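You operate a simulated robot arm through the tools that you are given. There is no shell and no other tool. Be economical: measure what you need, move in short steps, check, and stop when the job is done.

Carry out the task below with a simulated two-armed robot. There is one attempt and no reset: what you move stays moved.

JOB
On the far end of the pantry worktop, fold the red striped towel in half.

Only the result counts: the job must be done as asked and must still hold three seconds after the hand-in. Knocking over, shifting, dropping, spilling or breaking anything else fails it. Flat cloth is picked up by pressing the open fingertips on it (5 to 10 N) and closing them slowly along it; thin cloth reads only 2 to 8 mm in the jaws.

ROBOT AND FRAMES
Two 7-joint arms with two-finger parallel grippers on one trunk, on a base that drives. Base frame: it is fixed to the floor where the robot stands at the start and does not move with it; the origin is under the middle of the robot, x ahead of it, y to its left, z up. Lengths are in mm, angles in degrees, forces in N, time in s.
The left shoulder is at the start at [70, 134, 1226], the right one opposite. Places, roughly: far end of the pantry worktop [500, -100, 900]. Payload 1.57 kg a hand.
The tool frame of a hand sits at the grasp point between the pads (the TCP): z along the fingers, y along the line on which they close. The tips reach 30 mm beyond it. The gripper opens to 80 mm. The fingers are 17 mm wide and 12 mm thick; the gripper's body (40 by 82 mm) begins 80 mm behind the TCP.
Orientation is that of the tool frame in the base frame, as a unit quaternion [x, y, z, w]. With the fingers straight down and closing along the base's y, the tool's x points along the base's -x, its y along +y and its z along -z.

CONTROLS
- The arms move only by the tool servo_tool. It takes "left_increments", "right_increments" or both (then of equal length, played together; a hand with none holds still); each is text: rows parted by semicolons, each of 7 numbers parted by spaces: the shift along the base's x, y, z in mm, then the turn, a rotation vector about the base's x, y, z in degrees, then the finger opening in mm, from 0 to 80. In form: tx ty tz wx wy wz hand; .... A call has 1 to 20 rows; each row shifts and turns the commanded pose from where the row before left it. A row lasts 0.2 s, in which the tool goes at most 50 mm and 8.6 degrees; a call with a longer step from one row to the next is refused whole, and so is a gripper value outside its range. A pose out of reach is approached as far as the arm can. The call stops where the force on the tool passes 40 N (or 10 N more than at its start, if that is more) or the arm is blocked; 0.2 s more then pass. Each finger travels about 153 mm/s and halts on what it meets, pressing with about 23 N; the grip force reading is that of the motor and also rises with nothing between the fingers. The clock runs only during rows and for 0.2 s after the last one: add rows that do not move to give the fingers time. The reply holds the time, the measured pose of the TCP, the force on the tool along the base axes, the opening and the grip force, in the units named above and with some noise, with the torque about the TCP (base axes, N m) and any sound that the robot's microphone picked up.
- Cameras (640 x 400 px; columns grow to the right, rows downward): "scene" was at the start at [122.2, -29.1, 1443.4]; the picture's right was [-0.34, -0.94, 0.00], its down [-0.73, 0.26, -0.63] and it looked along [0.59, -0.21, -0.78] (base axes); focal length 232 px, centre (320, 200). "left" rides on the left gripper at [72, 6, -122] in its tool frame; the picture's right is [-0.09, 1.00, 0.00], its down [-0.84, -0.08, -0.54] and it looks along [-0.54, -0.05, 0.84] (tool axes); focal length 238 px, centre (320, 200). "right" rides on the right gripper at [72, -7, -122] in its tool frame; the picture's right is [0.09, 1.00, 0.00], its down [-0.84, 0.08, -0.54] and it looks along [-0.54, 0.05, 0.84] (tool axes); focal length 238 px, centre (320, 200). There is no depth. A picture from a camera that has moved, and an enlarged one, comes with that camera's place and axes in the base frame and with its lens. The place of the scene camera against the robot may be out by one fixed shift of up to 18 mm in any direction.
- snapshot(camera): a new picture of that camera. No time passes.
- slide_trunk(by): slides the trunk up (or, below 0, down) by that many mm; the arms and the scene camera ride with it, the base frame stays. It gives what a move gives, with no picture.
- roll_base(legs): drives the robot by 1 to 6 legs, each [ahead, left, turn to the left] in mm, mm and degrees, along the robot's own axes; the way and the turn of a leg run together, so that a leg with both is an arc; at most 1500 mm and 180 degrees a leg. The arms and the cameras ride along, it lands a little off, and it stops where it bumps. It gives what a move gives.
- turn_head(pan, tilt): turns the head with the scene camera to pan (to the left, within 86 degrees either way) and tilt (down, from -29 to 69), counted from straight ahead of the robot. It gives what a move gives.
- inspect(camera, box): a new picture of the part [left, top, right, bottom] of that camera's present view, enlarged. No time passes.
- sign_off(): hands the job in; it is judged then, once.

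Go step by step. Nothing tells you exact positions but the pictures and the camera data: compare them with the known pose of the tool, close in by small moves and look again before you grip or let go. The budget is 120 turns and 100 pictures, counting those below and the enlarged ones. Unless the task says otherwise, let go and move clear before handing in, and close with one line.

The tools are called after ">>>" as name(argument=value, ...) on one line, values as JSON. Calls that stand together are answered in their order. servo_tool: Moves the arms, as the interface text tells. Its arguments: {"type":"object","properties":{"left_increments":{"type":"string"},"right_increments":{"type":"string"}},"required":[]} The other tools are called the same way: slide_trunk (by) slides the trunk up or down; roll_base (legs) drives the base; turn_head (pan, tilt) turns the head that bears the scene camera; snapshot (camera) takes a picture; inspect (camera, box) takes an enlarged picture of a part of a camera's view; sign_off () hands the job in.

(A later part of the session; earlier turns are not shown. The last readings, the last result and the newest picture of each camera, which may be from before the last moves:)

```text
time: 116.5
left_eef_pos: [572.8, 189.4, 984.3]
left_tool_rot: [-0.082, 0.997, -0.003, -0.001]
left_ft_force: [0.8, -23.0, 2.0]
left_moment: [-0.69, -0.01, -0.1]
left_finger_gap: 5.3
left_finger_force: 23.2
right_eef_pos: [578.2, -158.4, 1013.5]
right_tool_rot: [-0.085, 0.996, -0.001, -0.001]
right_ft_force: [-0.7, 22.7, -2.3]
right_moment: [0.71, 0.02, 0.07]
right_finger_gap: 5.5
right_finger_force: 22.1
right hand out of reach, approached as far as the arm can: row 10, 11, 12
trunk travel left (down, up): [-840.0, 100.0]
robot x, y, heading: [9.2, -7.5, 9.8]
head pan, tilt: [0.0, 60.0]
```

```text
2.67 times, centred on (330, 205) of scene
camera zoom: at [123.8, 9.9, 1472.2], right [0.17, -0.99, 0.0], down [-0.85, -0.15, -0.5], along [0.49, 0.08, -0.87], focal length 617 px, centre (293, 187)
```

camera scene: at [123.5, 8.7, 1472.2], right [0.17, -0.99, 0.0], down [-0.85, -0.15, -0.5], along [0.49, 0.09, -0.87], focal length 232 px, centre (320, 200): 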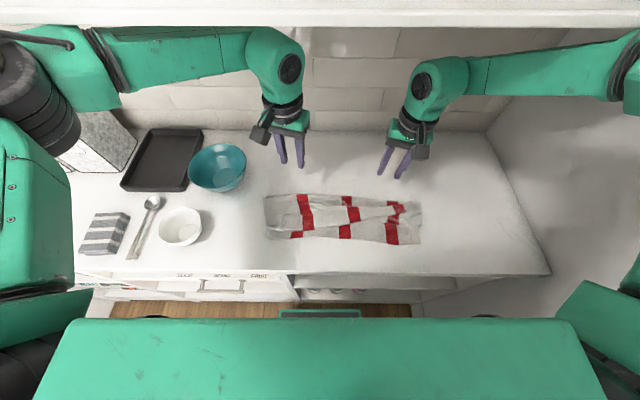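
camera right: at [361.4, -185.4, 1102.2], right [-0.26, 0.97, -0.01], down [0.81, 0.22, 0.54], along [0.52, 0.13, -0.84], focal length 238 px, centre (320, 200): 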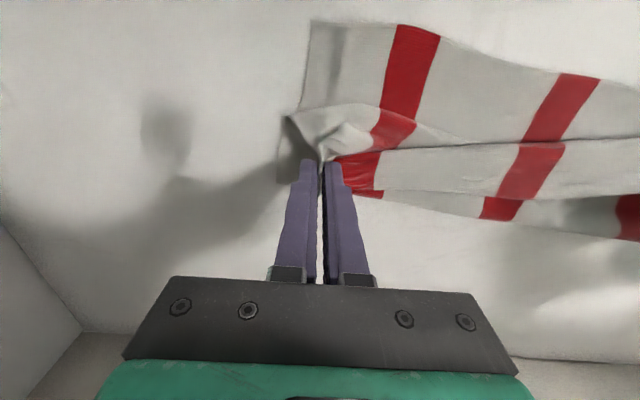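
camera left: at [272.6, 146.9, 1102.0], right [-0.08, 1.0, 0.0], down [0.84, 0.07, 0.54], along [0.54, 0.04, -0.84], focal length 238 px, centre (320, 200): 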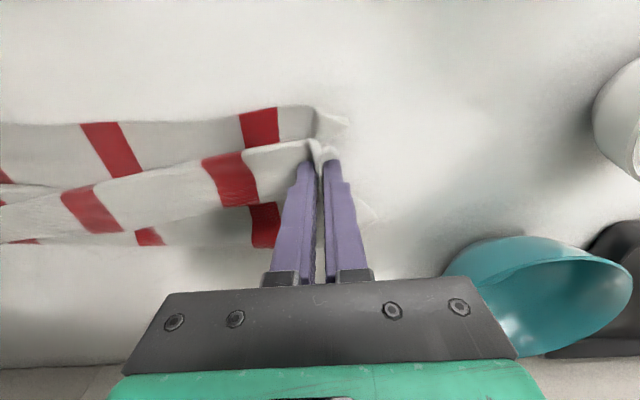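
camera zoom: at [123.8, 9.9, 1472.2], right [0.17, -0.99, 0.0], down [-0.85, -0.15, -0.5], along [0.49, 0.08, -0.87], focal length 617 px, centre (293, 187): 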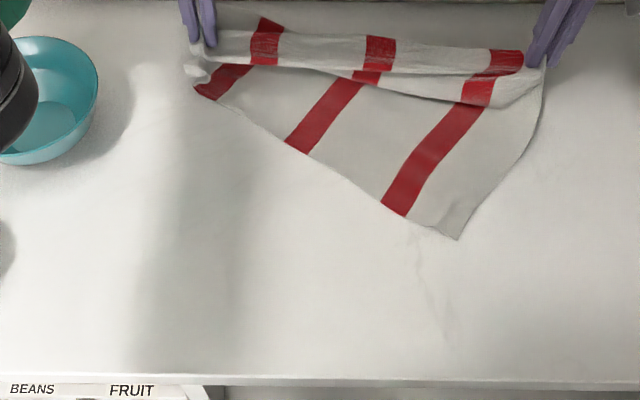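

The left grip caught both left corners, so that side is already folded together, while the front-right corner still lies flat. I can finish by bringing the front-right corner back to the back-right corner. First I'll lower the trunk to regain reach and relax the tension.

>>> servo_tool(right_increments="0 0 20 0 0 0 0; 0 0 20 0 0 0 0; 0 0 0 0 0 0 0", left_increments="1 -7 30 0 0 0 0; 1 -7 35 0 0 0 0; 0 0 0 0 0 0 0")

>>> slide_trunk(by=-70)

>>> servo_tool(right_increments="5 0 6 0 0 0 0; 5 0 6 0 0 0 0; 0 0 0 0 0 0 0", left_increments="0 0 6 0 0 0 0; 0 0 6 0 0 0 0; 0 0 0 0 0 0 0")

>>> inspect(camera="scene", box=[190, 80, 470, 255])

```text
time: 117.3
left_eef_pos: [575.9, 178.8, 1045.5]
left_tool_rot: [-0.085, 0.996, 0.001, -0.002]
left_ft_force: [-0.9, -11.2, -0.5]
left_moment: [-0.37, 0.01, -0.04]
left_finger_gap: 4.4
left_finger_force: 22.6
right_eef_pos: [570.9, -161.5, 1038.9]
right_tool_rot: [-0.085, 0.996, -0.005, -0.016]
right_ft_force: [0.0, 10.5, -0.7]
right_moment: [0.38, -0.02, 0.02]
right_finger_gap: 3.8
right_finger_force: 23.0
trunk travel left (down, up): [-840.0, 100.0]
robot x, y, heading: [9.2, -6.4, 9.8]
head pan, tilt: [0.0, 60.0]
```

```text
time: 118.4
left_eef_pos: [573.7, 177.8, 979.8]
left_tool_rot: [-0.084, 0.996, 0.0, 0.0]
left_ft_force: [-0.5, -8.1, 0.4]
left_moment: [-0.26, 0.01, -0.02]
left_finger_gap: 4.3
left_finger_force: 22.8
right_eef_pos: [577.4, -160.6, 984.3]
right_tool_rot: [-0.085, 0.996, -0.003, 0.0]
right_ft_force: [0.5, 7.8, -0.3]
right_moment: [0.28, 0.01, 0.02]
right_finger_gap: 3.8
right_finger_force: 22.9
trunk travel left (down, up): [-770.0, 170.0]
robot x, y, heading: [9.8, -10.6, 9.8]
head pan, tilt: [0.0, 60.0]
```

```text
time: 119.2
left_eef_pos: [575.1, 177.1, 991.6]
left_tool_rot: [-0.085, 0.996, 0.0, -0.001]
left_ft_force: [-0.4, -7.4, -0.4]
left_moment: [-0.24, 0.0, 0.0]
left_finger_gap: 4.2
left_finger_force: 23.1
right_eef_pos: [587.3, -160.9, 994.8]
right_tool_rot: [-0.085, 0.996, -0.003, -0.001]
right_ft_force: [-0.3, 7.9, 0.0]
right_moment: [0.29, -0.03, 0.03]
right_finger_gap: 3.6
right_finger_force: 22.8
trunk travel left (down, up): [-770.0, 170.0]
robot x, y, heading: [10.8, -6.1, 9.7]
head pan, tilt: [0.0, 60.0]
```

```text
2.29 times, centred on (330, 168) of scene
camera zoom: at [124.0, 10.0, 1402.2], right [0.17, -0.99, 0.0], down [-0.85, -0.15, -0.5], along [0.49, 0.08, -0.87], focal length 529 px, centre (297, 274)
```

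zoom: 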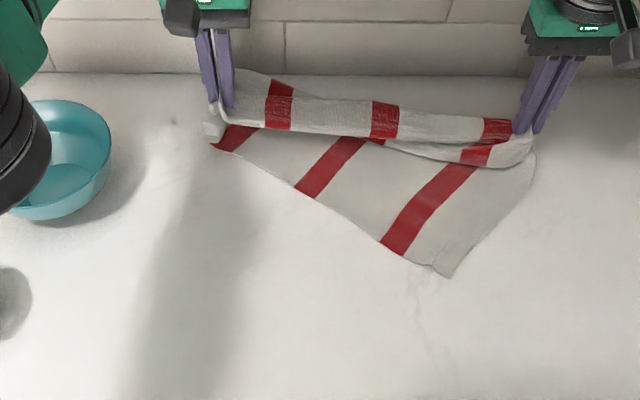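

I'll lay this down, release both hands, rise, and look at the actual layout.

>>> servo_tool(right_increments="3 0 -15 0 0 0 0; 3 0 -15 0 0 0 0; 0 0 -6 0 0 0 0; 0 0 0 0 0 0 12; 0 0 0 0 0 0 25; 0 0 0 0 0 0 40; 0 0 15 0 0 0 40; 0 0 30 0 0 0 40; 0 0 40 0 0 0 40; 0 0 30 0 0 0 40; 0 0 0 0 0 0 40", left_increments="0 0 -15 0 0 0 0; 0 0 -15 0 0 0 0; 0 0 -4 0 0 0 0; 0 0 0 0 0 0 12; 0 0 0 0 0 0 25; 0 0 0 0 0 0 40; 0 0 15 0 0 0 40; 0 0 30 0 0 0 40; 0 0 40 0 0 0 40; 0 0 30 0 0 0 40; 0 0 0 0 0 0 40")

>>> inspect(camera="scene", box=[230, 90, 450, 228])

```text
time: 121.6
left_eef_pos: [574.3, 177.5, 1073.3]
left_tool_rot: [-0.084, 0.996, -0.001, -0.001]
left_ft_force: [-0.2, 1.0, 0.4]
left_moment: [-0.01, 0.03, 0.0]
left_finger_gap: 40.0
left_finger_force: 0.1
right_eef_pos: [586.6, -162.9, 1076.7]
right_tool_rot: [-0.085, 0.996, -0.003, -0.003]
right_ft_force: [-0.3, -0.5, 0.0]
right_moment: [-0.01, 0.01, -0.04]
right_finger_gap: 39.9
right_finger_force: 0.1
right hand out of reach, approached as far as the arm can: row 2
trunk travel left (down, up): [-770.0, 170.0]
robot x, y, heading: [8.2, -5.8, 9.9]
head pan, tilt: [0.0, 60.0]
```

```text
2.90 times, centred on (340, 159) of scene
camera zoom: at [124.5, 10.3, 1402.1], right [0.17, -0.99, 0.0], down [-0.85, -0.15, -0.5], along [0.49, 0.08, -0.87], focal length 671 px, centre (262, 319)
```

zoom: 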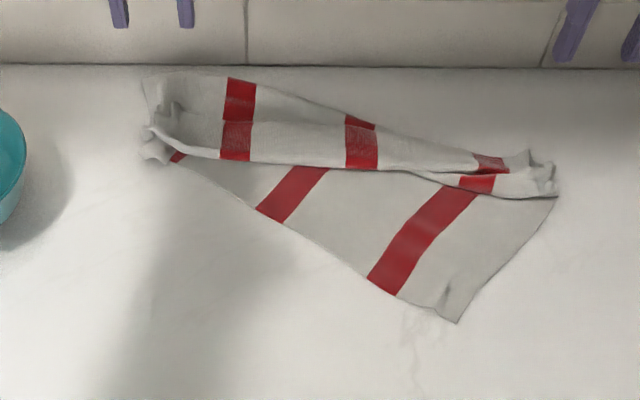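

The left bunch holds both left corners together, which is just what a back-to-front fold needs. I'll take that bunch again and pull it toward me until that side is a clean half fold.

>>> servo_tool(left_increments="0 0 -40 0 0 0 40; 0 0 -40 0 0 0 40; 0 0 -30 0 0 0 40; 0 0 -8 0 0 0 40; 0 0 -1.5 0 0 0 40; 0 0 0 0 0 0 40")

>>> servo_tool(left_increments="0 0 0 0 0 0 34; 0 0 0 0 0 0 28; 0 0 0 0 0 0 22; 0 0 0 0 0 0 16; 0 0 0 0 0 0 10; 0 0 0 0 0 0 4; 0 0 0 0 0 0 0; 0 0 0 0 0 0 0; 0 0 6 0 0 0 0; -11.8 -2 0 0 0 0 0; -11.8 -2 0 0 0 0 0; -11.8 -2 0 0 0 0 0; -11.8 -2 0 0 0 0 0; -11.8 -2 0 0 0 0 0; -11.8 -2 0 0 0 0 0; -11.8 -2 0 0 0 0 0; 0 0 0 0 0 0 0")

>>> inspect(camera="scene", box=[230, 90, 450, 228])

```text
time: 123.0
left_eef_pos: [574.8, 178.4, 952.2]
left_tool_rot: [-0.085, 0.996, 0.0, -0.001]
left_ft_force: [-0.1, -0.5, 1.5]
left_moment: [-0.05, -0.04, -0.02]
left_finger_gap: 39.8
left_finger_force: 0.1
right_eef_pos: [587.2, -163.3, 1077.4]
right_tool_rot: [-0.084, 0.996, -0.003, -0.003]
right_ft_force: [-0.7, -0.8, -0.2]
right_moment: [-0.02, -0.02, -0.01]
right_finger_gap: 40.0
right_finger_force: 0.1
trunk travel left (down, up): [-770.0, 170.0]
robot x, y, heading: [5.5, -5.5, 9.8]
head pan, tilt: [0.0, 60.0]
```

```text
time: 126.6
left_eef_pos: [492.0, 163.3, 959.9]
left_tool_rot: [-0.085, 0.996, 0.0, -0.001]
left_ft_force: [-0.3, 0.0, 0.5]
left_moment: [-0.02, 0.0, -0.04]
left_finger_gap: 6.0
left_finger_force: 22.6
right_eef_pos: [587.6, -162.4, 1075.7]
right_tool_rot: [-0.084, 0.996, -0.004, -0.002]
right_ft_force: [0.0, 0.4, -0.5]
right_moment: [-0.05, -0.01, 0.01]
right_finger_gap: 40.0
right_finger_force: 0.0
trunk travel left (down, up): [-770.0, 170.0]
robot x, y, heading: [7.6, -4.4, 9.9]
head pan, tilt: [0.0, 60.0]
```

```text
2.90 times, centred on (340, 159) of scene
camera zoom: at [124.2, 9.9, 1402.1], right [0.17, -0.99, 0.0], down [-0.85, -0.15, -0.5], along [0.49, 0.08, -0.87], focal length 671 px, centre (262, 319)
```

zoom: 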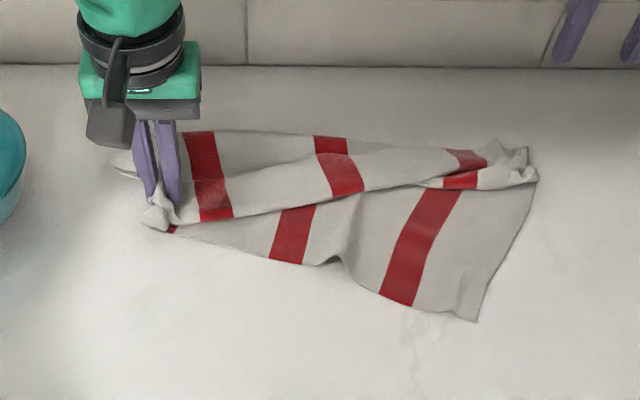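

That works well: the left side is becoming a clean fold. I'll pull it about 65 mm more and send the right hand over the back-right flap corner.

>>> servo_tool(left_increments="-11.8 -2 0 0 0 0 0; -11.8 -2 0 0 0 0 0; -11.8 -2 0 0 0 0 0; -11.8 -2 0 0 0 0 0; -11.8 -2 0 0 0 0 0; -5 -0.8 -3 0 0 0 0; 0 0 0 0 0 0 0", right_increments="-4 -10 -20 0 0 0 50; -4 -10 -20 0 0 0 50; -3 -10 -15 0 0 0 50; 0 0 0 0 0 0 50; 0 0 0 0 0 0 50; 0 0 0 0 0 0 50; 0 0 0 0 0 0 50")

>>> inspect(camera="scene", box=[230, 100, 470, 250])

>>> snapshot(camera="right")

```text
time: 128.2
left_eef_pos: [428.2, 153.5, 957.8]
left_tool_rot: [-0.086, 0.996, 0.0, -0.001]
left_ft_force: [0.5, -0.7, 0.7]
left_moment: [0.0, -0.01, -0.01]
left_finger_gap: 6.0
left_finger_force: 23.1
right_eef_pos: [575.9, -193.4, 1021.9]
right_tool_rot: [-0.084, 0.996, -0.003, -0.002]
right_ft_force: [0.4, 0.3, 0.4]
right_moment: [-0.01, -0.02, -0.03]
right_finger_gap: 49.9
right_finger_force: 0.0
trunk travel left (down, up): [-770.0, 170.0]
robot x, y, heading: [6.3, -1.9, 9.9]
head pan, tilt: [0.0, 60.0]
```

```text
2.67 times, centred on (350, 175) of scene
camera zoom: at [124.0, 10.0, 1402.2], right [0.17, -0.99, 0.0], down [-0.85, -0.15, -0.5], along [0.49, 0.08, -0.87], focal length 617 px, centre (240, 267)
```

zoom: 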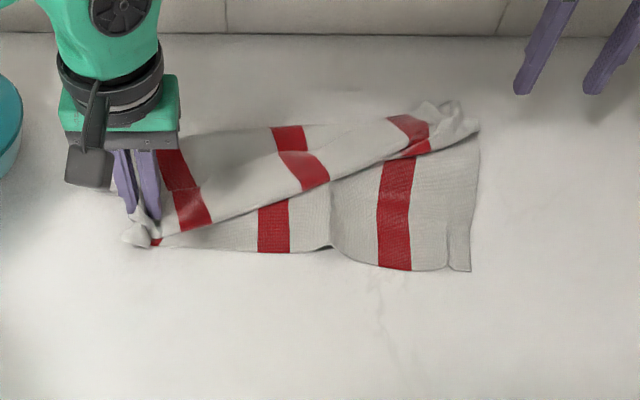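

```text
14 pictures are left
camera right: at [506.4, -209.7, 1143.7], right [-0.26, 0.97, -0.01], down [0.81, 0.22, 0.54], along [0.52, 0.13, -0.84], focal length 238 px, centre (320, 200)
```

right: 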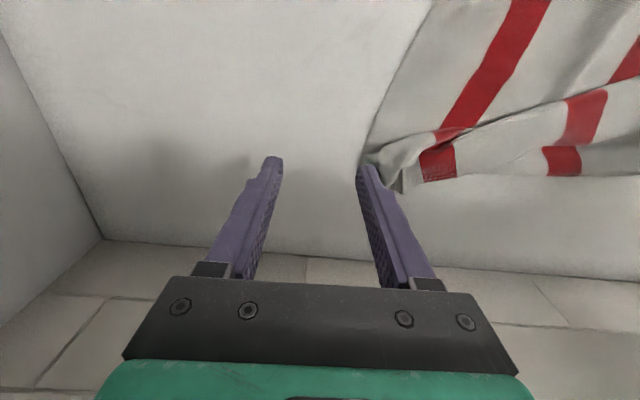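

The left side is good. The back-right flap corner stands as a bunch at about [576, −127], so I'll bring the right hand there, close on just that bunch, and lift.

>>> servo_tool(right_increments="0 33 0 0 0 0 50; 0 33 -10 0 0 0 50; 0 0 -25 0 0 0 50; 0 0 -22 0 0 0 50; 0 0 -8 0 0 0 50; 0 0 0 0 0 0 42; 0 0 0 0 0 0 34; 0 0 0 0 0 0 26; 0 0 0 0 0 0 18; 0 0 0 0 0 0 10; 0 0 0 0 0 0 3; 0 0 0 0 0 0 0; 0 0 0 0 0 0 0; 0 0 25 0 0 0 0; 0 0 0 0 0 0 0")

>>> inspect(camera="scene", box=[230, 100, 470, 250])

```text
time: 131.4
left_eef_pos: [427.4, 153.5, 955.7]
left_tool_rot: [-0.086, 0.996, 0.0, -0.001]
left_ft_force: [-0.4, -0.7, -0.7]
left_moment: [0.04, -0.01, -0.04]
left_finger_gap: 6.1
left_finger_force: 22.1
right_eef_pos: [568.1, -130.9, 984.1]
right_tool_rot: [-0.085, 0.996, -0.005, -0.004]
right_ft_force: [0.0, 0.0, -0.3]
right_moment: [-0.02, 0.0, -0.01]
right_finger_gap: 2.8
right_finger_force: 23.3
right hand out of reach, approached as far as the arm can: row 4
trunk travel left (down, up): [-770.0, 170.0]
robot x, y, heading: [9.4, -4.0, 9.7]
head pan, tilt: [0.0, 60.0]
```

```text
2.67 times, centred on (350, 175) of scene
camera zoom: at [124.1, 9.9, 1402.2], right [0.17, -0.99, 0.0], down [-0.85, -0.15, -0.5], along [0.49, 0.08, -0.87], focal length 617 px, centre (240, 267)
```

zoom: 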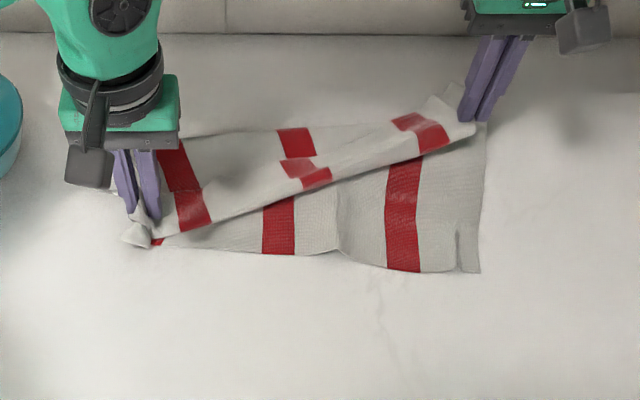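

The right hand holds only the flap corner. I'll carry it over in a shallow arc to the front-right corner.

>>> servo_tool(right_increments="-14.5 -4 15 0 0 0 0; -14.5 -4 15 0 0 0 0; -14.5 -4 10 0 0 0 0; -14.5 -4 5 0 0 0 0; -14.5 -4 0 0 0 0 0; -14.5 -4 -5 0 0 0 0; -14.5 -4 -10 0 0 0 0; -14.5 -4 -15 0 0 0 0; -14.5 -4 -15 0 0 0 0; 0 0 -8 0 0 0 0; 0 0 0 0 0 0 0")

>>> inspect(camera="scene", box=[230, 100, 470, 250])

```text
time: 133.8
left_eef_pos: [428.1, 152.7, 955.2]
left_tool_rot: [-0.086, 0.996, 0.0, -0.001]
left_ft_force: [-0.1, -0.8, 0.3]
left_moment: [-0.03, 0.0, 0.02]
left_finger_gap: 6.0
left_finger_force: 22.8
right_eef_pos: [439.1, -167.4, 974.5]
right_tool_rot: [-0.084, 0.996, -0.004, -0.001]
right_ft_force: [0.2, 1.1, -0.4]
right_moment: [0.02, -0.02, -0.04]
right_finger_gap: 2.8
right_finger_force: 23.1
trunk travel left (down, up): [-770.0, 170.0]
robot x, y, heading: [10.4, -8.0, 9.7]
head pan, tilt: [0.0, 60.0]
```

```text
2.67 times, centred on (350, 175) of scene
camera zoom: at [123.8, 10.0, 1402.2], right [0.17, -0.99, 0.0], down [-0.85, -0.15, -0.5], along [0.49, 0.08, -0.87], focal length 617 px, centre (240, 267)
```

zoom: 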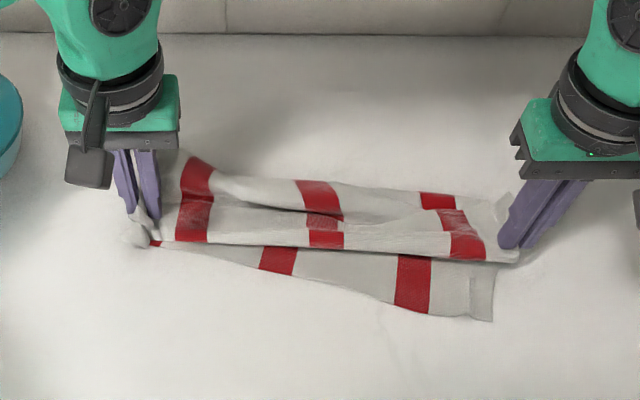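

The flap is close to the front-right corner at about 307 ahead, 162 right. I'll lift it slightly, place it on that corner, and regrip both layers together as on the left side.

>>> servo_tool(right_increments="-4 0 18 0 0 0 0; -12 0.8 12 0 0 0 0; -13 0.8 0 0 0 0 0; -13 0.8 0 0 0 0 0; -13 0.7 -12 0 0 0 0; 0 0 -18 0 0 0 0; 0 0 -16 0 0 0 0; 0 0 0 0 0 0 0; 0 0 0 0 0 0 15; 0 0 0 0 0 0 30; 0 0 0 0 0 0 45; 0 0 0 0 0 0 45")

>>> snapshot(camera="right")

```text
time: 136.4
left_eef_pos: [428.2, 152.7, 955.7]
left_tool_rot: [-0.086, 0.996, 0.0, -0.002]
left_ft_force: [0.6, -0.3, -0.2]
left_moment: [0.01, -0.05, -0.03]
left_finger_gap: 5.7
left_finger_force: 23.1
right_eef_pos: [383.4, -164.7, 959.2]
right_tool_rot: [-0.084, 0.996, -0.004, -0.003]
right_ft_force: [-0.3, 0.1, 0.1]
right_moment: [-0.04, 0.01, -0.04]
right_finger_gap: 44.8
right_finger_force: 0.1
trunk travel left (down, up): [-770.0, 170.0]
robot x, y, heading: [14.1, -7.2, 9.7]
head pan, tilt: [0.0, 60.0]
```

```text
11 pictures are left
camera right: at [313.2, -181.1, 1082.4], right [-0.26, 0.97, -0.01], down [0.81, 0.22, 0.54], along [0.52, 0.13, -0.84], focal length 238 px, centre (320, 200)
```

right: 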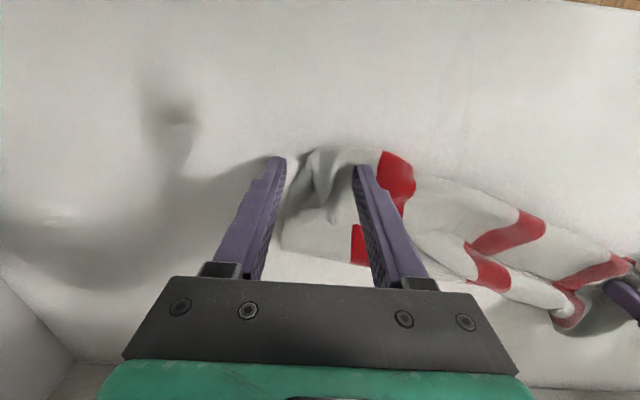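

The flap now reaches the front-right corner. I'll press lightly and close to grip both layers there.

>>> servo_tool(right_increments="-2 0 -4 0 0 0 45; 0 0 -2.5 0 0 0 45; 0 0 0 0 0 0 45; 0 0 0 0 0 0 45")

```text
time: 137.4
left_eef_pos: [428.0, 154.0, 955.3]
left_tool_rot: [-0.085, 0.996, 0.001, -0.001]
left_ft_force: [0.4, 0.0, -0.2]
left_moment: [0.0, -0.02, -0.03]
left_finger_gap: 6.0
left_finger_force: 22.8
right_eef_pos: [381.6, -164.7, 953.2]
right_tool_rot: [-0.085, 0.996, -0.003, -0.002]
right_ft_force: [0.2, 0.0, 1.1]
right_moment: [0.04, 0.0, 0.01]
right_finger_gap: 45.0
right_finger_force: 0.0
trunk travel left (down, up): [-770.0, 170.0]
robot x, y, heading: [10.1, -5.5, 9.6]
head pan, tilt: [0.0, 60.0]
```

>>> servo_tool(right_increments="0 0 -1.2 0 0 0 45; 0 0 0 0 0 0 40; 0 0 0 0 0 0 35; 0 0 0 0 0 0 30; 0 0 0 0 0 0 25; 0 0 0 0 0 0 20; 0 0 0 0 0 0 15; 0 0 0 0 0 0 10; 0 0 0 0 0 0 5; 0 0 0 0 0 0 0; 0 0 0 0 0 0 0; 0 0 5 0 0 0 0; 1.3 -7.9 0 0 0 0 0; 1.3 -7.9 0 0 0 0 0; 1.3 -7.9 0 0 0 0 0; 1.3 -7.9 0 0 0 0 0; 0 0 0 0 0 0 0")

>>> inspect(camera="scene", box=[230, 120, 470, 270])

```text
time: 141.0
left_eef_pos: [433.4, 155.6, 952.9]
left_tool_rot: [-0.085, 0.996, -0.003, -0.003]
left_ft_force: [-3.5, -22.3, 3.3]
left_moment: [-0.7, 0.1, -0.05]
left_finger_gap: 6.5
left_finger_force: 23.1
right_eef_pos: [393.9, -191.4, 955.6]
right_tool_rot: [-0.085, 0.996, -0.006, -0.006]
right_ft_force: [3.4, 20.9, 0.2]
right_moment: [0.63, -0.11, -0.25]
right_finger_gap: 5.2
right_finger_force: 23.0
trunk travel left (down, up): [-770.0, 170.0]
robot x, y, heading: [8.4, -4.2, 9.8]
head pan, tilt: [0.0, 60.0]
```

```text
2.67 times, centred on (350, 195) of scene
camera zoom: at [132.4, 16.1, 1401.5], right [0.17, -0.99, 0.0], down [-0.86, -0.15, -0.49], along [0.49, 0.08, -0.87], focal length 617 px, centre (240, 213)
```

zoom: 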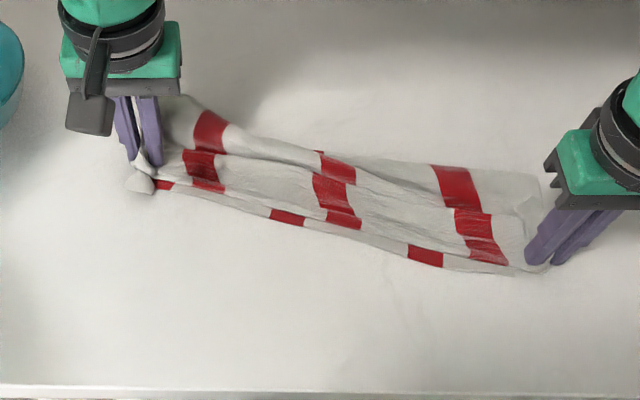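

Now it's a proper half fold, with both front corner pairs held. I'll pull both pairs toward me, the left one more, to smooth the waves and square it up.

>>> servo_tool(right_increments="-3 2.5 0 0 0 0 0; -4 -0.7 0 0 0 0 0; -4 -0.7 0 0 0 0 0; -4 -0.7 0 0 0 0 0; -4 -0.7 0 0 0 0 0; -4 -0.7 0 0 0 0 0; -4 -0.7 0 0 0 0 0; 0 0 0 0 0 0 0", left_increments="-9.9 -3.7 3 0 0 0 0; -9.9 -1.7 0 0 0 0 0; -9.9 -1.7 0 0 0 0 0; -9.9 -1.7 0 0 0 0 0; -9.9 -1.7 0 0 0 0 0; -9.9 -1.7 0 0 0 0 0; -9.9 -1.7 0 0 0 0 0; 0 0 0 0 0 0 0")

>>> inspect(camera="scene", box=[230, 120, 470, 270])

```text
time: 142.8
left_eef_pos: [374.2, 149.9, 953.3]
left_tool_rot: [-0.088, 0.996, -0.006, -0.009]
left_ft_force: [4.5, -3.1, 20.6]
left_moment: [-0.23, -0.24, 0.05]
left_finger_gap: 5.9
left_finger_force: 22.8
right_eef_pos: [376.9, -186.8, 954.2]
right_tool_rot: [-0.088, 0.996, -0.01, -0.013]
right_ft_force: [0.8, 2.5, 3.3]
right_moment: [0.08, -0.04, -0.04]
right_finger_gap: 3.9
right_finger_force: 23.3
trunk travel left (down, up): [-770.0, 170.0]
robot x, y, heading: [12.1, -12.3, 10.2]
head pan, tilt: [0.0, 60.0]
```

```text
2.67 times, centred on (350, 195) of scene
camera zoom: at [147.2, 25.2, 1400.1], right [0.17, -0.98, 0.01], down [-0.86, -0.16, -0.48], along [0.48, 0.08, -0.88], focal length 617 px, centre (240, 213)
```

zoom: 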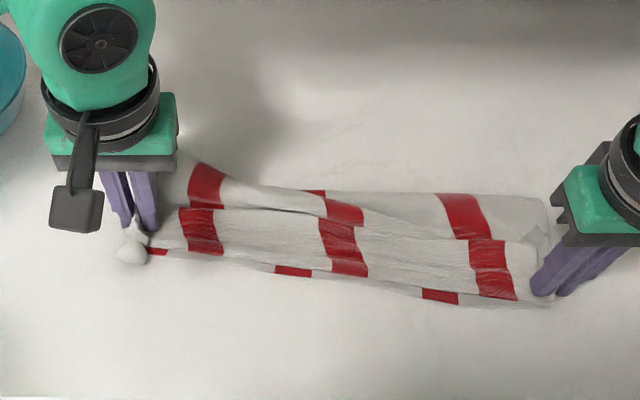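

It's folded, but it still has waves and only about 95 mm of depth. I'll lift both front pairs so the folded towel hangs and straightens, then lay it down flat while moving toward me.

>>> servo_tool(right_increments="3 0.5 16 0 0 0 0; 10 1.7 16 0 0 0 0; 17 2.9 16 0 0 0 0; 17 2.9 16 0 0 0 0; 17 2.9 16 0 0 0 0; 17 2.9 16 0 0 0 0; 17 2.9 16 0 0 0 0; 17 2.9 14 0 0 0 0; 0 0 0 0 0 0 0; 0 0 0 0 0 0 0; 0 0 0 0 0 0 0; 0 0 0 0 0 0 0", left_increments="2 0.3 16 0 0 0 0; 6 1 16 0 0 0 0; 9 1.5 16 0 0 0 0; 9.5 1.6 16 0 0 0 0; 9.5 1.6 16 0 0 0 0; 9.5 1.6 16 0 0 0 0; 9.5 1.6 16 0 0 0 0; 9.5 1.6 14 0 0 0 0; 0 0 0 0 0 0 0; 0 0 0 0 0 0 0; 0 0 0 0 0 0 0; 0 0 0 0 0 0 0")

>>> snapshot(camera="scene")

```text
time: 145.4
left_eef_pos: [422.6, 149.6, 1084.0]
left_tool_rot: [-0.085, 0.996, 0.0, -0.001]
left_ft_force: [0.5, -0.1, -0.1]
left_moment: [-0.04, 0.0, -0.01]
left_finger_gap: 5.6
left_finger_force: 23.3
right_eef_pos: [474.1, -176.6, 1082.5]
right_tool_rot: [-0.085, 0.996, -0.003, -0.002]
right_ft_force: [-0.9, 1.2, -0.1]
right_moment: [0.04, 0.0, -0.02]
right_finger_gap: 3.8
right_finger_force: 23.2
trunk travel left (down, up): [-770.0, 170.0]
robot x, y, heading: [8.5, -7.6, 10.0]
head pan, tilt: [0.0, 60.0]
```

```text
8 pictures are left
camera scene: at [123.8, 9.9, 1402.2], right [0.17, -0.99, 0.0], down [-0.85, -0.15, -0.5], along [0.49, 0.09, -0.87], focal length 232 px, centre (320, 200)
```

scene: 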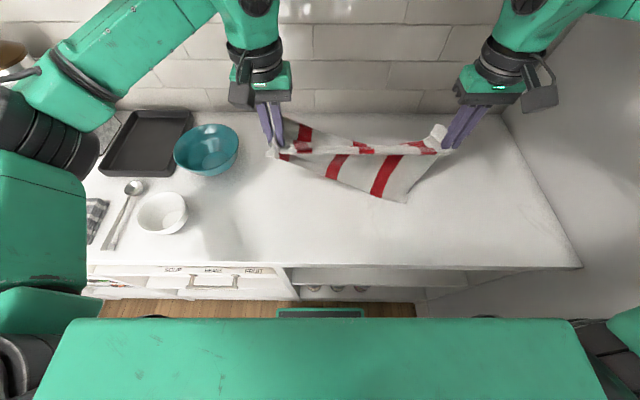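

The right hand only has the top corner; the front-right bottom corner hangs free at about 361 ahead, 151 right. I'll lower both hands so the right corner lands on that free corner, then grip both layers properly.

>>> servo_tool(right_increments="-5.2 8.5 -15.5 0 0 0 0; -5.2 8.5 -15.5 0 0 0 0; -5.2 8.5 -15.5 0 0 0 0; -5.2 8.5 -15.5 0 0 0 0; -5.2 8.5 -15.5 0 0 0 0; -5.2 8.5 -15.5 0 0 0 0; -5.2 8.5 -15.5 0 0 0 0; -5.2 8.5 -13 0 0 0 0; 0 0 0 0 0 0 0", left_increments="0 0 -15.5 0 0 0 0; 0 0 -15.5 0 0 0 0; 0 0 -15.5 0 0 0 0; 0 0 -15.5 0 0 0 0; 0 0 -15.5 0 0 0 0; 0 0 -15.5 0 0 0 0; 0 0 -15.5 0 0 0 0; 0 0 -15.5 0 0 0 0; 0 0 0 0 0 0 0")

>>> inspect(camera="scene", box=[250, 100, 490, 250])

```text
time: 147.4
left_eef_pos: [423.5, 149.9, 961.3]
left_tool_rot: [-0.086, 0.996, 0.001, -0.001]
left_ft_force: [-0.4, -0.1, 0.6]
left_moment: [0.0, -0.01, 0.0]
left_finger_gap: 5.9
left_finger_force: 23.1
right_eef_pos: [433.7, -109.0, 961.0]
right_tool_rot: [-0.085, 0.996, -0.003, -0.002]
right_ft_force: [-0.6, 0.7, 0.2]
right_moment: [0.0, 0.01, 0.0]
right_finger_gap: 3.6
right_finger_force: 23.3
trunk travel left (down, up): [-770.0, 170.0]
robot x, y, heading: [8.4, -8.5, 9.8]
head pan, tilt: [0.0, 60.0]
```

```text
2.67 times, centred on (370, 175) of scene
camera zoom: at [123.6, 9.7, 1402.2], right [0.17, -0.99, 0.0], down [-0.85, -0.15, -0.5], along [0.49, 0.09, -0.87], focal length 617 px, centre (187, 267)
```

zoom: 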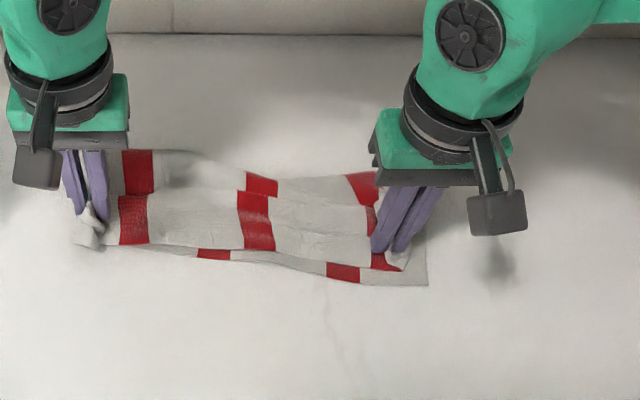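

The bottom corner is visible just ahead and right of the grip. I'll shift onto it, open, press both layers and close.

>>> servo_tool(right_increments="-10 -6.8 0 0 0 0 0; -10 -6.8 -3 0 0 0 0; 0 0 0 0 0 0 12; 0 0 0 0 0 0 28; 0 0 0 0 0 0 45; 0 0 -3 0 0 0 45; 0 0 -3 0 0 0 45; 0 0 0 0 0 0 45; 0 0 0 0 0 0 45")

```text
time: 149.4
left_eef_pos: [424.1, 149.8, 960.1]
left_tool_rot: [-0.085, 0.996, 0.0, -0.002]
left_ft_force: [0.1, -0.2, 0.0]
left_moment: [0.02, 0.01, 0.04]
left_finger_gap: 5.8
left_finger_force: 22.8
right_eef_pos: [413.4, -122.5, 953.2]
right_tool_rot: [-0.084, 0.996, -0.003, -0.001]
right_ft_force: [0.6, -0.5, 1.5]
right_moment: [0.01, 0.02, 0.0]
right_finger_gap: 44.8
right_finger_force: 0.1
trunk travel left (down, up): [-770.0, 170.0]
robot x, y, heading: [9.8, -8.4, 9.7]
head pan, tilt: [0.0, 60.0]
```

>>> servo_tool(right_increments="0 0 -1 0 0 0 45; 0 0 -0.8 0 0 0 45; 0 0 0 0 0 0 45; 0 0 0 0 0 0 45")

```text
time: 150.4
left_eef_pos: [423.0, 149.9, 962.2]
left_tool_rot: [-0.085, 0.996, 0.0, 0.0]
left_ft_force: [0.8, 0.6, 0.1]
left_moment: [-0.03, -0.01, -0.01]
left_finger_gap: 5.8
left_finger_force: 23.3
right_eef_pos: [413.3, -122.6, 952.5]
right_tool_rot: [-0.084, 0.996, -0.004, 0.0]
right_ft_force: [3.1, -2.1, 20.3]
right_moment: [0.01, -0.14, -0.03]
right_finger_gap: 44.8
right_finger_force: 0.1
trunk travel left (down, up): [-770.0, 170.0]
robot x, y, heading: [6.4, -5.6, 9.9]
head pan, tilt: [0.0, 60.0]
```

The right hand presses both layers with about 20 N. I'll close slowly, lift a little, and check.

>>> servo_tool(right_increments="0 0 0.2 0 0 0 41; 0 0 0 0 0 0 37; 0 0 0 0 0 0 33; 0 0 0 0 0 0 29; 0 0 0 0 0 0 25; 0 0 0 0 0 0 21; 0 0 0 0 0 0 17; 0 0 0 0 0 0 13; 0 0 0 0 0 0 9; 0 0 0 0 0 0 5; 0 0 0 0 0 0 0; 0 0 0 0 0 0 0; 0 0 0 0 0 0 0; 0 0 15 0 0 0 0; 0 0 20 0 0 0 0; 0 0 0 0 0 0 0")

>>> inspect(camera="scene", box=[250, 100, 490, 250])

```text
time: 153.8
left_eef_pos: [424.6, 148.9, 961.5]
left_tool_rot: [-0.086, 0.996, -0.001, -0.001]
left_ft_force: [-0.5, 0.3, -0.4]
left_moment: [0.01, -0.02, 0.01]
left_finger_gap: 5.9
left_finger_force: 23.2
right_eef_pos: [414.2, -122.6, 986.2]
right_tool_rot: [-0.085, 0.996, -0.004, -0.003]
right_ft_force: [0.7, 1.1, -1.1]
right_moment: [-0.01, 0.03, 0.0]
right_finger_gap: 5.2
right_finger_force: 22.4
trunk travel left (down, up): [-770.0, 170.0]
robot x, y, heading: [6.8, -8.1, 10.1]
head pan, tilt: [0.0, 60.0]
```

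```text
2.67 times, centred on (370, 175) of scene
camera zoom: at [124.6, 9.9, 1402.1], right [0.17, -0.99, 0.0], down [-0.85, -0.15, -0.5], along [0.49, 0.08, -0.87], focal length 617 px, centre (187, 267)
```

zoom: 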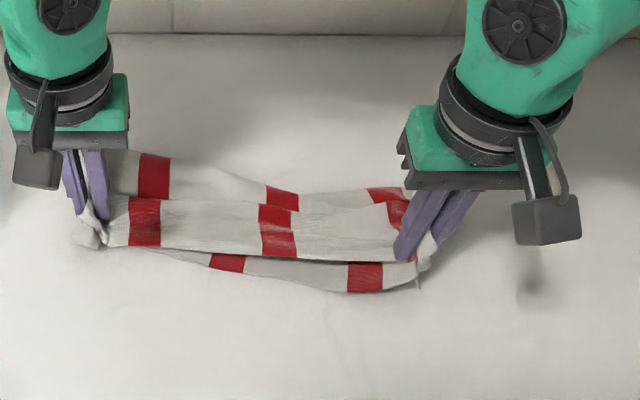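

The grip is thicker now and the bottom corner seems to come up with it. I'll lift and spread both hands so the folded towel hangs straight, then check.

>>> servo_tool(right_increments="10.1 -5.9 12.2 0 0 0 0; 10.1 -5.9 12.2 0 0 0 0; 10.1 -5.9 12.2 0 0 0 0; 10.1 -5.9 12.2 0 0 0 0; 10.1 -5.9 12.2 0 0 0 0; 10.1 -5.9 12.2 0 0 0 0; 10.1 -5.9 12.2 0 0 0 0; 10.1 -5.9 12.2 0 0 0 0; 0 0 0 0 0 0 0; 0 0 0 0 0 0 0; 0 0 0 0 0 0 0", left_increments="2.1 0.35 15.3 0 0 0 0; 2.1 0.35 15.3 0 0 0 0; 2.1 0.35 15.3 0 0 0 0; 2.1 0.35 15.3 0 0 0 0; 2.1 0.35 15.3 0 0 0 0; 2.1 0.35 15.3 0 0 0 0; 2.1 0.35 15.3 0 0 0 0; 2.1 0.35 15.3 0 0 0 0; 0 0 0 0 0 0 0; 0 0 0 0 0 0 0; 0 0 0 0 0 0 0")

>>> inspect(camera="scene", box=[230, 80, 510, 255])

```text
time: 156.2
left_eef_pos: [440.7, 151.9, 1083.9]
left_tool_rot: [-0.085, 0.996, -0.002, 0.0]
left_ft_force: [5.2, -29.9, 0.2]
left_moment: [-0.9, -0.2, 0.28]
left_finger_gap: 4.7
left_finger_force: 23.6
right_eef_pos: [494.2, -168.9, 1084.2]
right_tool_rot: [-0.084, 0.996, -0.001, -0.004]
right_ft_force: [-4.4, 29.2, -0.9]
right_moment: [0.9, 0.19, -0.06]
right_finger_gap: 6.1
right_finger_force: 23.3
trunk travel left (down, up): [-770.0, 170.0]
robot x, y, heading: [8.1, -5.2, 9.6]
head pan, tilt: [0.0, 60.0]
```

```text
2.29 times, centred on (370, 168) of scene
camera zoom: at [124.1, 10.0, 1402.2], right [0.17, -0.99, 0.0], down [-0.85, -0.15, -0.5], along [0.49, 0.08, -0.87], focal length 529 px, centre (206, 274)
```

zoom: 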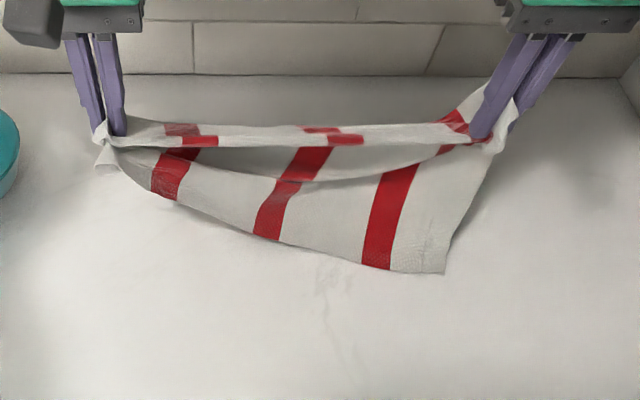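

The free corner stayed down, which is fine. I'll move both hands over the intended crease line at about 500 ahead so the bottom layer lies flat, then lay the top layer down along an arc onto the front edge.

>>> servo_tool(right_increments="11.7 3 0 0 0 0 0; 11.7 3 0 0 0 0 0; 11.7 3 0 0 0 0 0; 11.7 3 0 0 0 0 0; 11.7 3 0 0 0 0 0; 11.7 3 0 0 0 0 0; 0 0 0 0 0 0 0; 0 0 0 0 0 0 0; 0 0 0 0 0 0 0", left_increments="12 1 0 0 0 0 0; 12 1 0 0 0 0 0; 12 1 0 0 0 0 0; 12 1 0 0 0 0 0; 12 1 0 0 0 0 0; 12 1 0 0 0 0 0; 0 0 0 0 0 0 0; 0 0 0 0 0 0 0; 0 0 0 0 0 0 0")

>>> inspect(camera="scene", box=[230, 60, 510, 235])

```text
time: 158.2
left_eef_pos: [513.3, 158.0, 1082.6]
left_tool_rot: [-0.085, 0.996, 0.0, -0.002]
left_ft_force: [2.3, -12.3, -0.5]
left_moment: [-0.38, -0.11, 0.11]
left_finger_gap: 4.1
left_finger_force: 23.0
right_eef_pos: [565.0, -152.3, 1084.6]
right_tool_rot: [-0.085, 0.996, -0.004, -0.003]
right_ft_force: [-2.1, 11.5, 0.3]
right_moment: [0.38, 0.08, -0.04]
right_finger_gap: 3.8
right_finger_force: 22.5
trunk travel left (down, up): [-770.0, 170.0]
robot x, y, heading: [10.9, -4.1, 9.7]
head pan, tilt: [0.0, 60.0]
```

```text
2.29 times, centred on (370, 148) of scene
camera zoom: at [124.4, 9.9, 1402.1], right [0.17, -0.99, 0.0], down [-0.85, -0.15, -0.5], along [0.49, 0.08, -0.87], focal length 529 px, centre (206, 320)
```

zoom: 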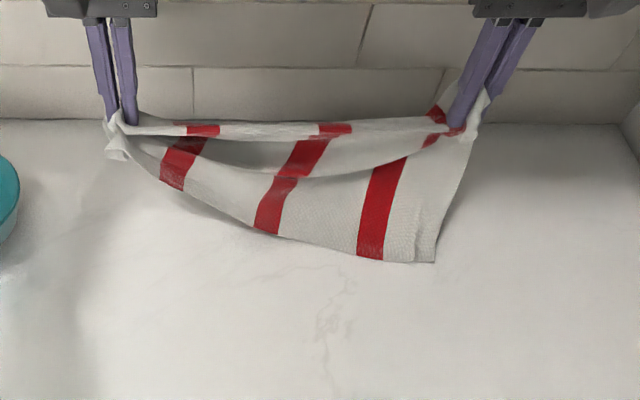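

The right grip seems to hold the back corner plus the middle of the right edge. I'll lay it down so that the right hand ends on the crease line and the left hand, which holds both left corners, comes forward to the front line.

>>> servo_tool(right_increments="-0.4 2.5 -12.7 0 0 0 0; -0.4 2.5 -12.7 0 0 0 0; -0.4 2.5 -12.7 0 0 0 0; -0.4 2.5 -12.7 0 0 0 0; -0.4 2.5 -12.7 0 0 0 0; -0.4 2.5 -12.7 0 0 0 0; -0.4 2.5 -12.7 0 0 0 0; -0.4 2.5 -12.7 0 0 0 0; -0.4 2.5 -12.7 0 0 0 0; -0.4 2.5 -12.7 0 0 0 0; 0 0 0 0 0 0 0; 0 0 0 0 0 0 15; 0 0 0 0 0 0 30; 0 0 0 0 0 0 42; 0 0 8 0 0 0 42; 0 0 0 0 0 0 42", left_increments="-20.5 -3.5 -1.6 0 0 0 0; -20 -3.4 -4.8 0 0 0 0; -19 -3.2 -7.9 0 0 0 0; -17.6 -3 -10.7 0 0 0 0; -15.7 -2.7 -13.4 0 0 0 0; -13.4 -2.3 -15.6 0 0 0 0; -10.7 -1.8 -17.6 0 0 0 0; -7.9 -1.3 -19 0 0 0 0; -4.8 -0.8 -20 0 0 0 0; -1.6 -0.3 -15 0 0 0 0; 0 0 0 0 0 0 0; 0 0 0 0 0 0 0; 0 0 0 0 0 0 0; 0 0 0 0 0 0 0; 0 0 0 0 0 0 0; 0 0 0 0 0 0 0")

>>> inspect(camera="scene", box=[230, 90, 470, 240])

```text
time: 161.6
left_eef_pos: [379.9, 136.2, 957.0]
left_tool_rot: [-0.085, 0.996, -0.001, -0.001]
left_ft_force: [-0.5, 0.6, 0.2]
left_moment: [0.01, 0.04, 0.0]
left_finger_gap: 3.9
left_finger_force: 23.1
right_eef_pos: [560.8, -127.4, 963.0]
right_tool_rot: [-0.084, 0.996, -0.004, -0.002]
right_ft_force: [0.8, -0.1, 0.1]
right_moment: [-0.01, 0.0, -0.03]
right_finger_gap: 41.7
right_finger_force: 0.0
trunk travel left (down, up): [-770.0, 170.0]
robot x, y, heading: [9.7, -7.7, 9.9]
head pan, tilt: [0.0, 60.0]
```

```text
2.67 times, centred on (350, 165) of scene
camera zoom: at [124.0, 10.0, 1402.2], right [0.17, -0.99, 0.0], down [-0.85, -0.15, -0.5], along [0.49, 0.08, -0.87], focal length 617 px, centre (240, 293)
```

zoom: 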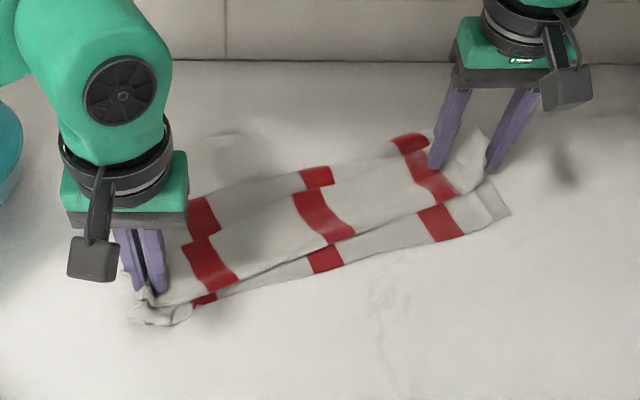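

This now looks like a real half fold; only the top-right corner is about 35 mm short of the bottom corner. I'll grip that standing corner lightly, move it onto the bottom corner, and release.

>>> servo_tool(right_increments="0 0 -2 0 0 0 42; 0 0 0 0 0 0 34; 0 0 0 0 0 0 26; 0 0 0 0 0 0 18; 0 0 0 0 0 0 10; 0 0 0 0 0 0 3; 0 0 0 0 0 0 0; 0 0 0 0 0 0 0; 0 0 14 0 0 0 0; -10 -9.1 2 0 0 0 0; -10 -9.1 0 0 0 0 0; -10 -9.1 -6 0 0 0 0; 0 0 -10 0 0 0 0; 0 0 0 0 0 0 0")

>>> inspect(camera="scene", box=[230, 90, 470, 240])

```text
time: 164.6
left_eef_pos: [381.3, 137.3, 956.5]
left_tool_rot: [-0.085, 0.996, 0.0, -0.001]
left_ft_force: [-0.2, -0.5, 0.3]
left_moment: [0.0, 0.0, 0.03]
left_finger_gap: 3.6
left_finger_force: 22.9
right_eef_pos: [531.0, -155.5, 964.0]
right_tool_rot: [-0.085, 0.996, -0.003, -0.003]
right_ft_force: [-0.4, 1.4, 0.5]
right_moment: [0.01, 0.0, -0.02]
right_finger_gap: 3.3
right_finger_force: 22.4
trunk travel left (down, up): [-770.0, 170.0]
robot x, y, heading: [7.5, -6.9, 9.7]
head pan, tilt: [0.0, 60.0]
```

```text
2.67 times, centred on (350, 165) of scene
camera zoom: at [123.8, 10.1, 1402.2], right [0.17, -0.99, 0.0], down [-0.85, -0.15, -0.5], along [0.49, 0.08, -0.87], focal length 617 px, centre (240, 293)
```

zoom: 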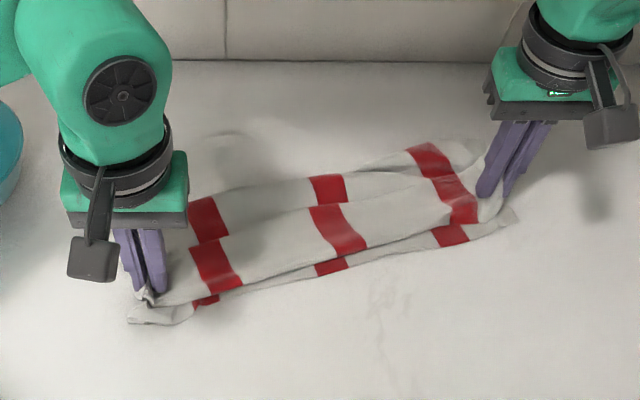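

The top-right corner is nearly on the bottom one. I'll move it 14 mm further, lower, spread and release both hands, then lift clear.

>>> servo_tool(right_increments="-6 -4 0 0 0 0 0; -6 -4 0 0 0 0 0; 0 0 -7 0 0 0 0; 0 0 0 0 0 0 0; 0 0 0 0 0 0 8; 0 0 0 0 0 0 16; 0 0 0 0 0 0 24; 0 0 0 0 0 0 32; 0 0 0 0 0 0 40; 0 0 0 0 0 0 46; 0 0 15 0 0 0 46; 0 0 30 0 0 0 46; 0 0 40 0 0 0 46; 0 0 0 0 0 0 46", left_increments="0 0 0 0 0 0 0; 0 0 0 0 0 0 0; 0 0 -2 0 0 0 0; 0 0 0 0 0 0 0; 0 0 0 0 0 0 8; 0 0 0 0 0 0 16; 0 0 0 0 0 0 24; 0 0 0 0 0 0 32; 0 0 0 0 0 0 40; 0 0 0 0 0 0 46; 0 0 15 0 0 0 46; 0 0 30 0 0 0 46; 0 0 40 0 0 0 46; 0 0 0 0 0 0 46")

>>> servo_tool(right_increments="30 5 0 0 0 0 46; 30 5 0 0 0 0 46; 0 0 0 0 0 0 46", left_increments="20 15 10 0 0 0 46; 20 15 10 0 0 0 46; 20 15 10 0 0 0 46")

>>> inspect(camera="scene", box=[230, 90, 470, 240])

```text
time: 167.6
left_eef_pos: [381.0, 136.3, 1041.0]
left_tool_rot: [-0.085, 0.996, 0.0, -0.001]
left_ft_force: [0.3, 1.1, 0.8]
left_moment: [0.01, 0.02, -0.03]
left_finger_gap: 45.9
left_finger_force: 0.1
right_eef_pos: [518.7, -162.8, 1040.6]
right_tool_rot: [-0.084, 0.996, -0.005, -0.003]
right_ft_force: [0.1, -0.2, -1.3]
right_moment: [0.02, -0.01, 0.01]
right_finger_gap: 45.9
right_finger_force: 0.0
trunk travel left (down, up): [-770.0, 170.0]
robot x, y, heading: [6.5, -4.4, 9.8]
head pan, tilt: [0.0, 60.0]
```

```text
time: 168.4
left_eef_pos: [440.8, 181.4, 1070.9]
left_tool_rot: [-0.084, 0.996, 0.0, 0.0]
left_ft_force: [0.6, 0.1, 0.4]
left_moment: [0.0, -0.01, 0.01]
left_finger_gap: 46.4
left_finger_force: 0.1
right_eef_pos: [577.2, -153.3, 1042.0]
right_tool_rot: [-0.085, 0.996, -0.003, -0.003]
right_ft_force: [-0.7, 0.0, 0.9]
right_moment: [0.0, 0.0, 0.01]
right_finger_gap: 46.0
right_finger_force: 0.1
trunk travel left (down, up): [-770.0, 170.0]
robot x, y, heading: [7.9, -3.2, 9.8]
head pan, tilt: [0.0, 60.0]
```

```text
2.67 times, centred on (350, 165) of scene
camera zoom: at [123.3, 9.4, 1402.2], right [0.17, -0.99, 0.0], down [-0.85, -0.15, -0.5], along [0.49, 0.09, -0.87], focal length 617 px, centre (240, 293)
```

zoom: 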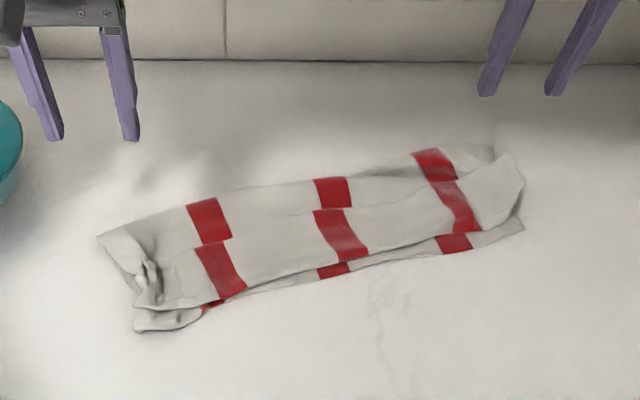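

It's folded, but a pleat in the middle leaves it only about 100 mm deep instead of 148. I'll grip the crease near both ends and pull it away from me to draw the pleat out.

>>> servo_tool(right_increments="-6.5 9.5 -20 0 0 0 46; -6.5 9.5 -25 0 0 0 46; 0 0 -25 0 0 0 46; 0 0 -15 0 0 0 46; 0 0 0 0 0 0 46; 0 0 0 0 0 0 46", left_increments="-2.5 -18.5 -25 0 0 0 46; -2.5 -18.5 -30 0 0 0 46; 0 0 -35 0 0 0 46; 0 0 -24 0 0 0 46; 0 0 0 0 0 0 46; 0 0 0 0 0 0 46")

>>> servo_tool(right_increments="0 0 -2 0 0 0 46; 0 0 -1.5 0 0 0 46; 0 0 0 0 0 0 46", left_increments="0 0 -2 0 0 0 46; 0 0 -1.5 0 0 0 46; 0 0 0 0 0 0 46")

```text
time: 169.8
left_eef_pos: [436.0, 143.9, 956.1]
left_tool_rot: [-0.085, 0.996, 0.0, 0.0]
left_ft_force: [0.4, -0.1, -0.7]
left_moment: [0.01, 0.01, -0.02]
left_finger_gap: 45.9
left_finger_force: 0.1
right_eef_pos: [566.2, -133.7, 955.8]
right_tool_rot: [-0.085, 0.996, -0.003, -0.002]
right_ft_force: [0.3, -0.2, -0.1]
right_moment: [0.0, -0.01, 0.03]
right_finger_gap: 45.9
right_finger_force: 0.0
trunk travel left (down, up): [-770.0, 170.0]
robot x, y, heading: [6.0, -3.5, 10.0]
head pan, tilt: [0.0, 60.0]
```

```text
time: 170.6
left_eef_pos: [436.3, 145.2, 952.6]
left_tool_rot: [-0.085, 0.996, 0.0, -0.002]
left_ft_force: [0.9, 0.2, 1.1]
left_moment: [0.0, -0.01, 0.03]
left_finger_gap: 45.8
left_finger_force: 0.0
right_eef_pos: [566.5, -134.0, 952.2]
right_tool_rot: [-0.085, 0.996, -0.002, -0.002]
right_ft_force: [0.7, -0.1, 3.6]
right_moment: [0.05, 0.04, -0.05]
right_finger_gap: 45.8
right_finger_force: 0.0
trunk travel left (down, up): [-770.0, 170.0]
robot x, y, heading: [7.8, -3.7, 10.0]
head pan, tilt: [0.0, 60.0]
```

>>> servo_tool(right_increments="0 0 -0.8 0 0 0 46; 0 0 0 0 0 0 46; 0 0 0 0 0 0 46", left_increments="0 0 -1.3 0 0 0 46; 0 0 0 0 0 0 46; 0 0 0 0 0 0 46")

```text
time: 171.4
left_eef_pos: [434.7, 145.1, 952.1]
left_tool_rot: [-0.086, 0.996, 0.0, 0.0]
left_ft_force: [0.1, 0.8, 2.5]
left_moment: [0.03, -0.01, -0.01]
left_finger_gap: 45.8
left_finger_force: 0.1
right_eef_pos: [565.2, -133.6, 952.8]
right_tool_rot: [-0.084, 0.996, -0.002, -0.001]
right_ft_force: [2.1, -0.3, 8.9]
right_moment: [0.17, 0.08, -0.03]
right_finger_gap: 45.6
right_finger_force: 0.1
trunk travel left (down, up): [-770.0, 170.0]
robot x, y, heading: [8.1, -8.3, 9.7]
head pan, tilt: [0.0, 60.0]
```

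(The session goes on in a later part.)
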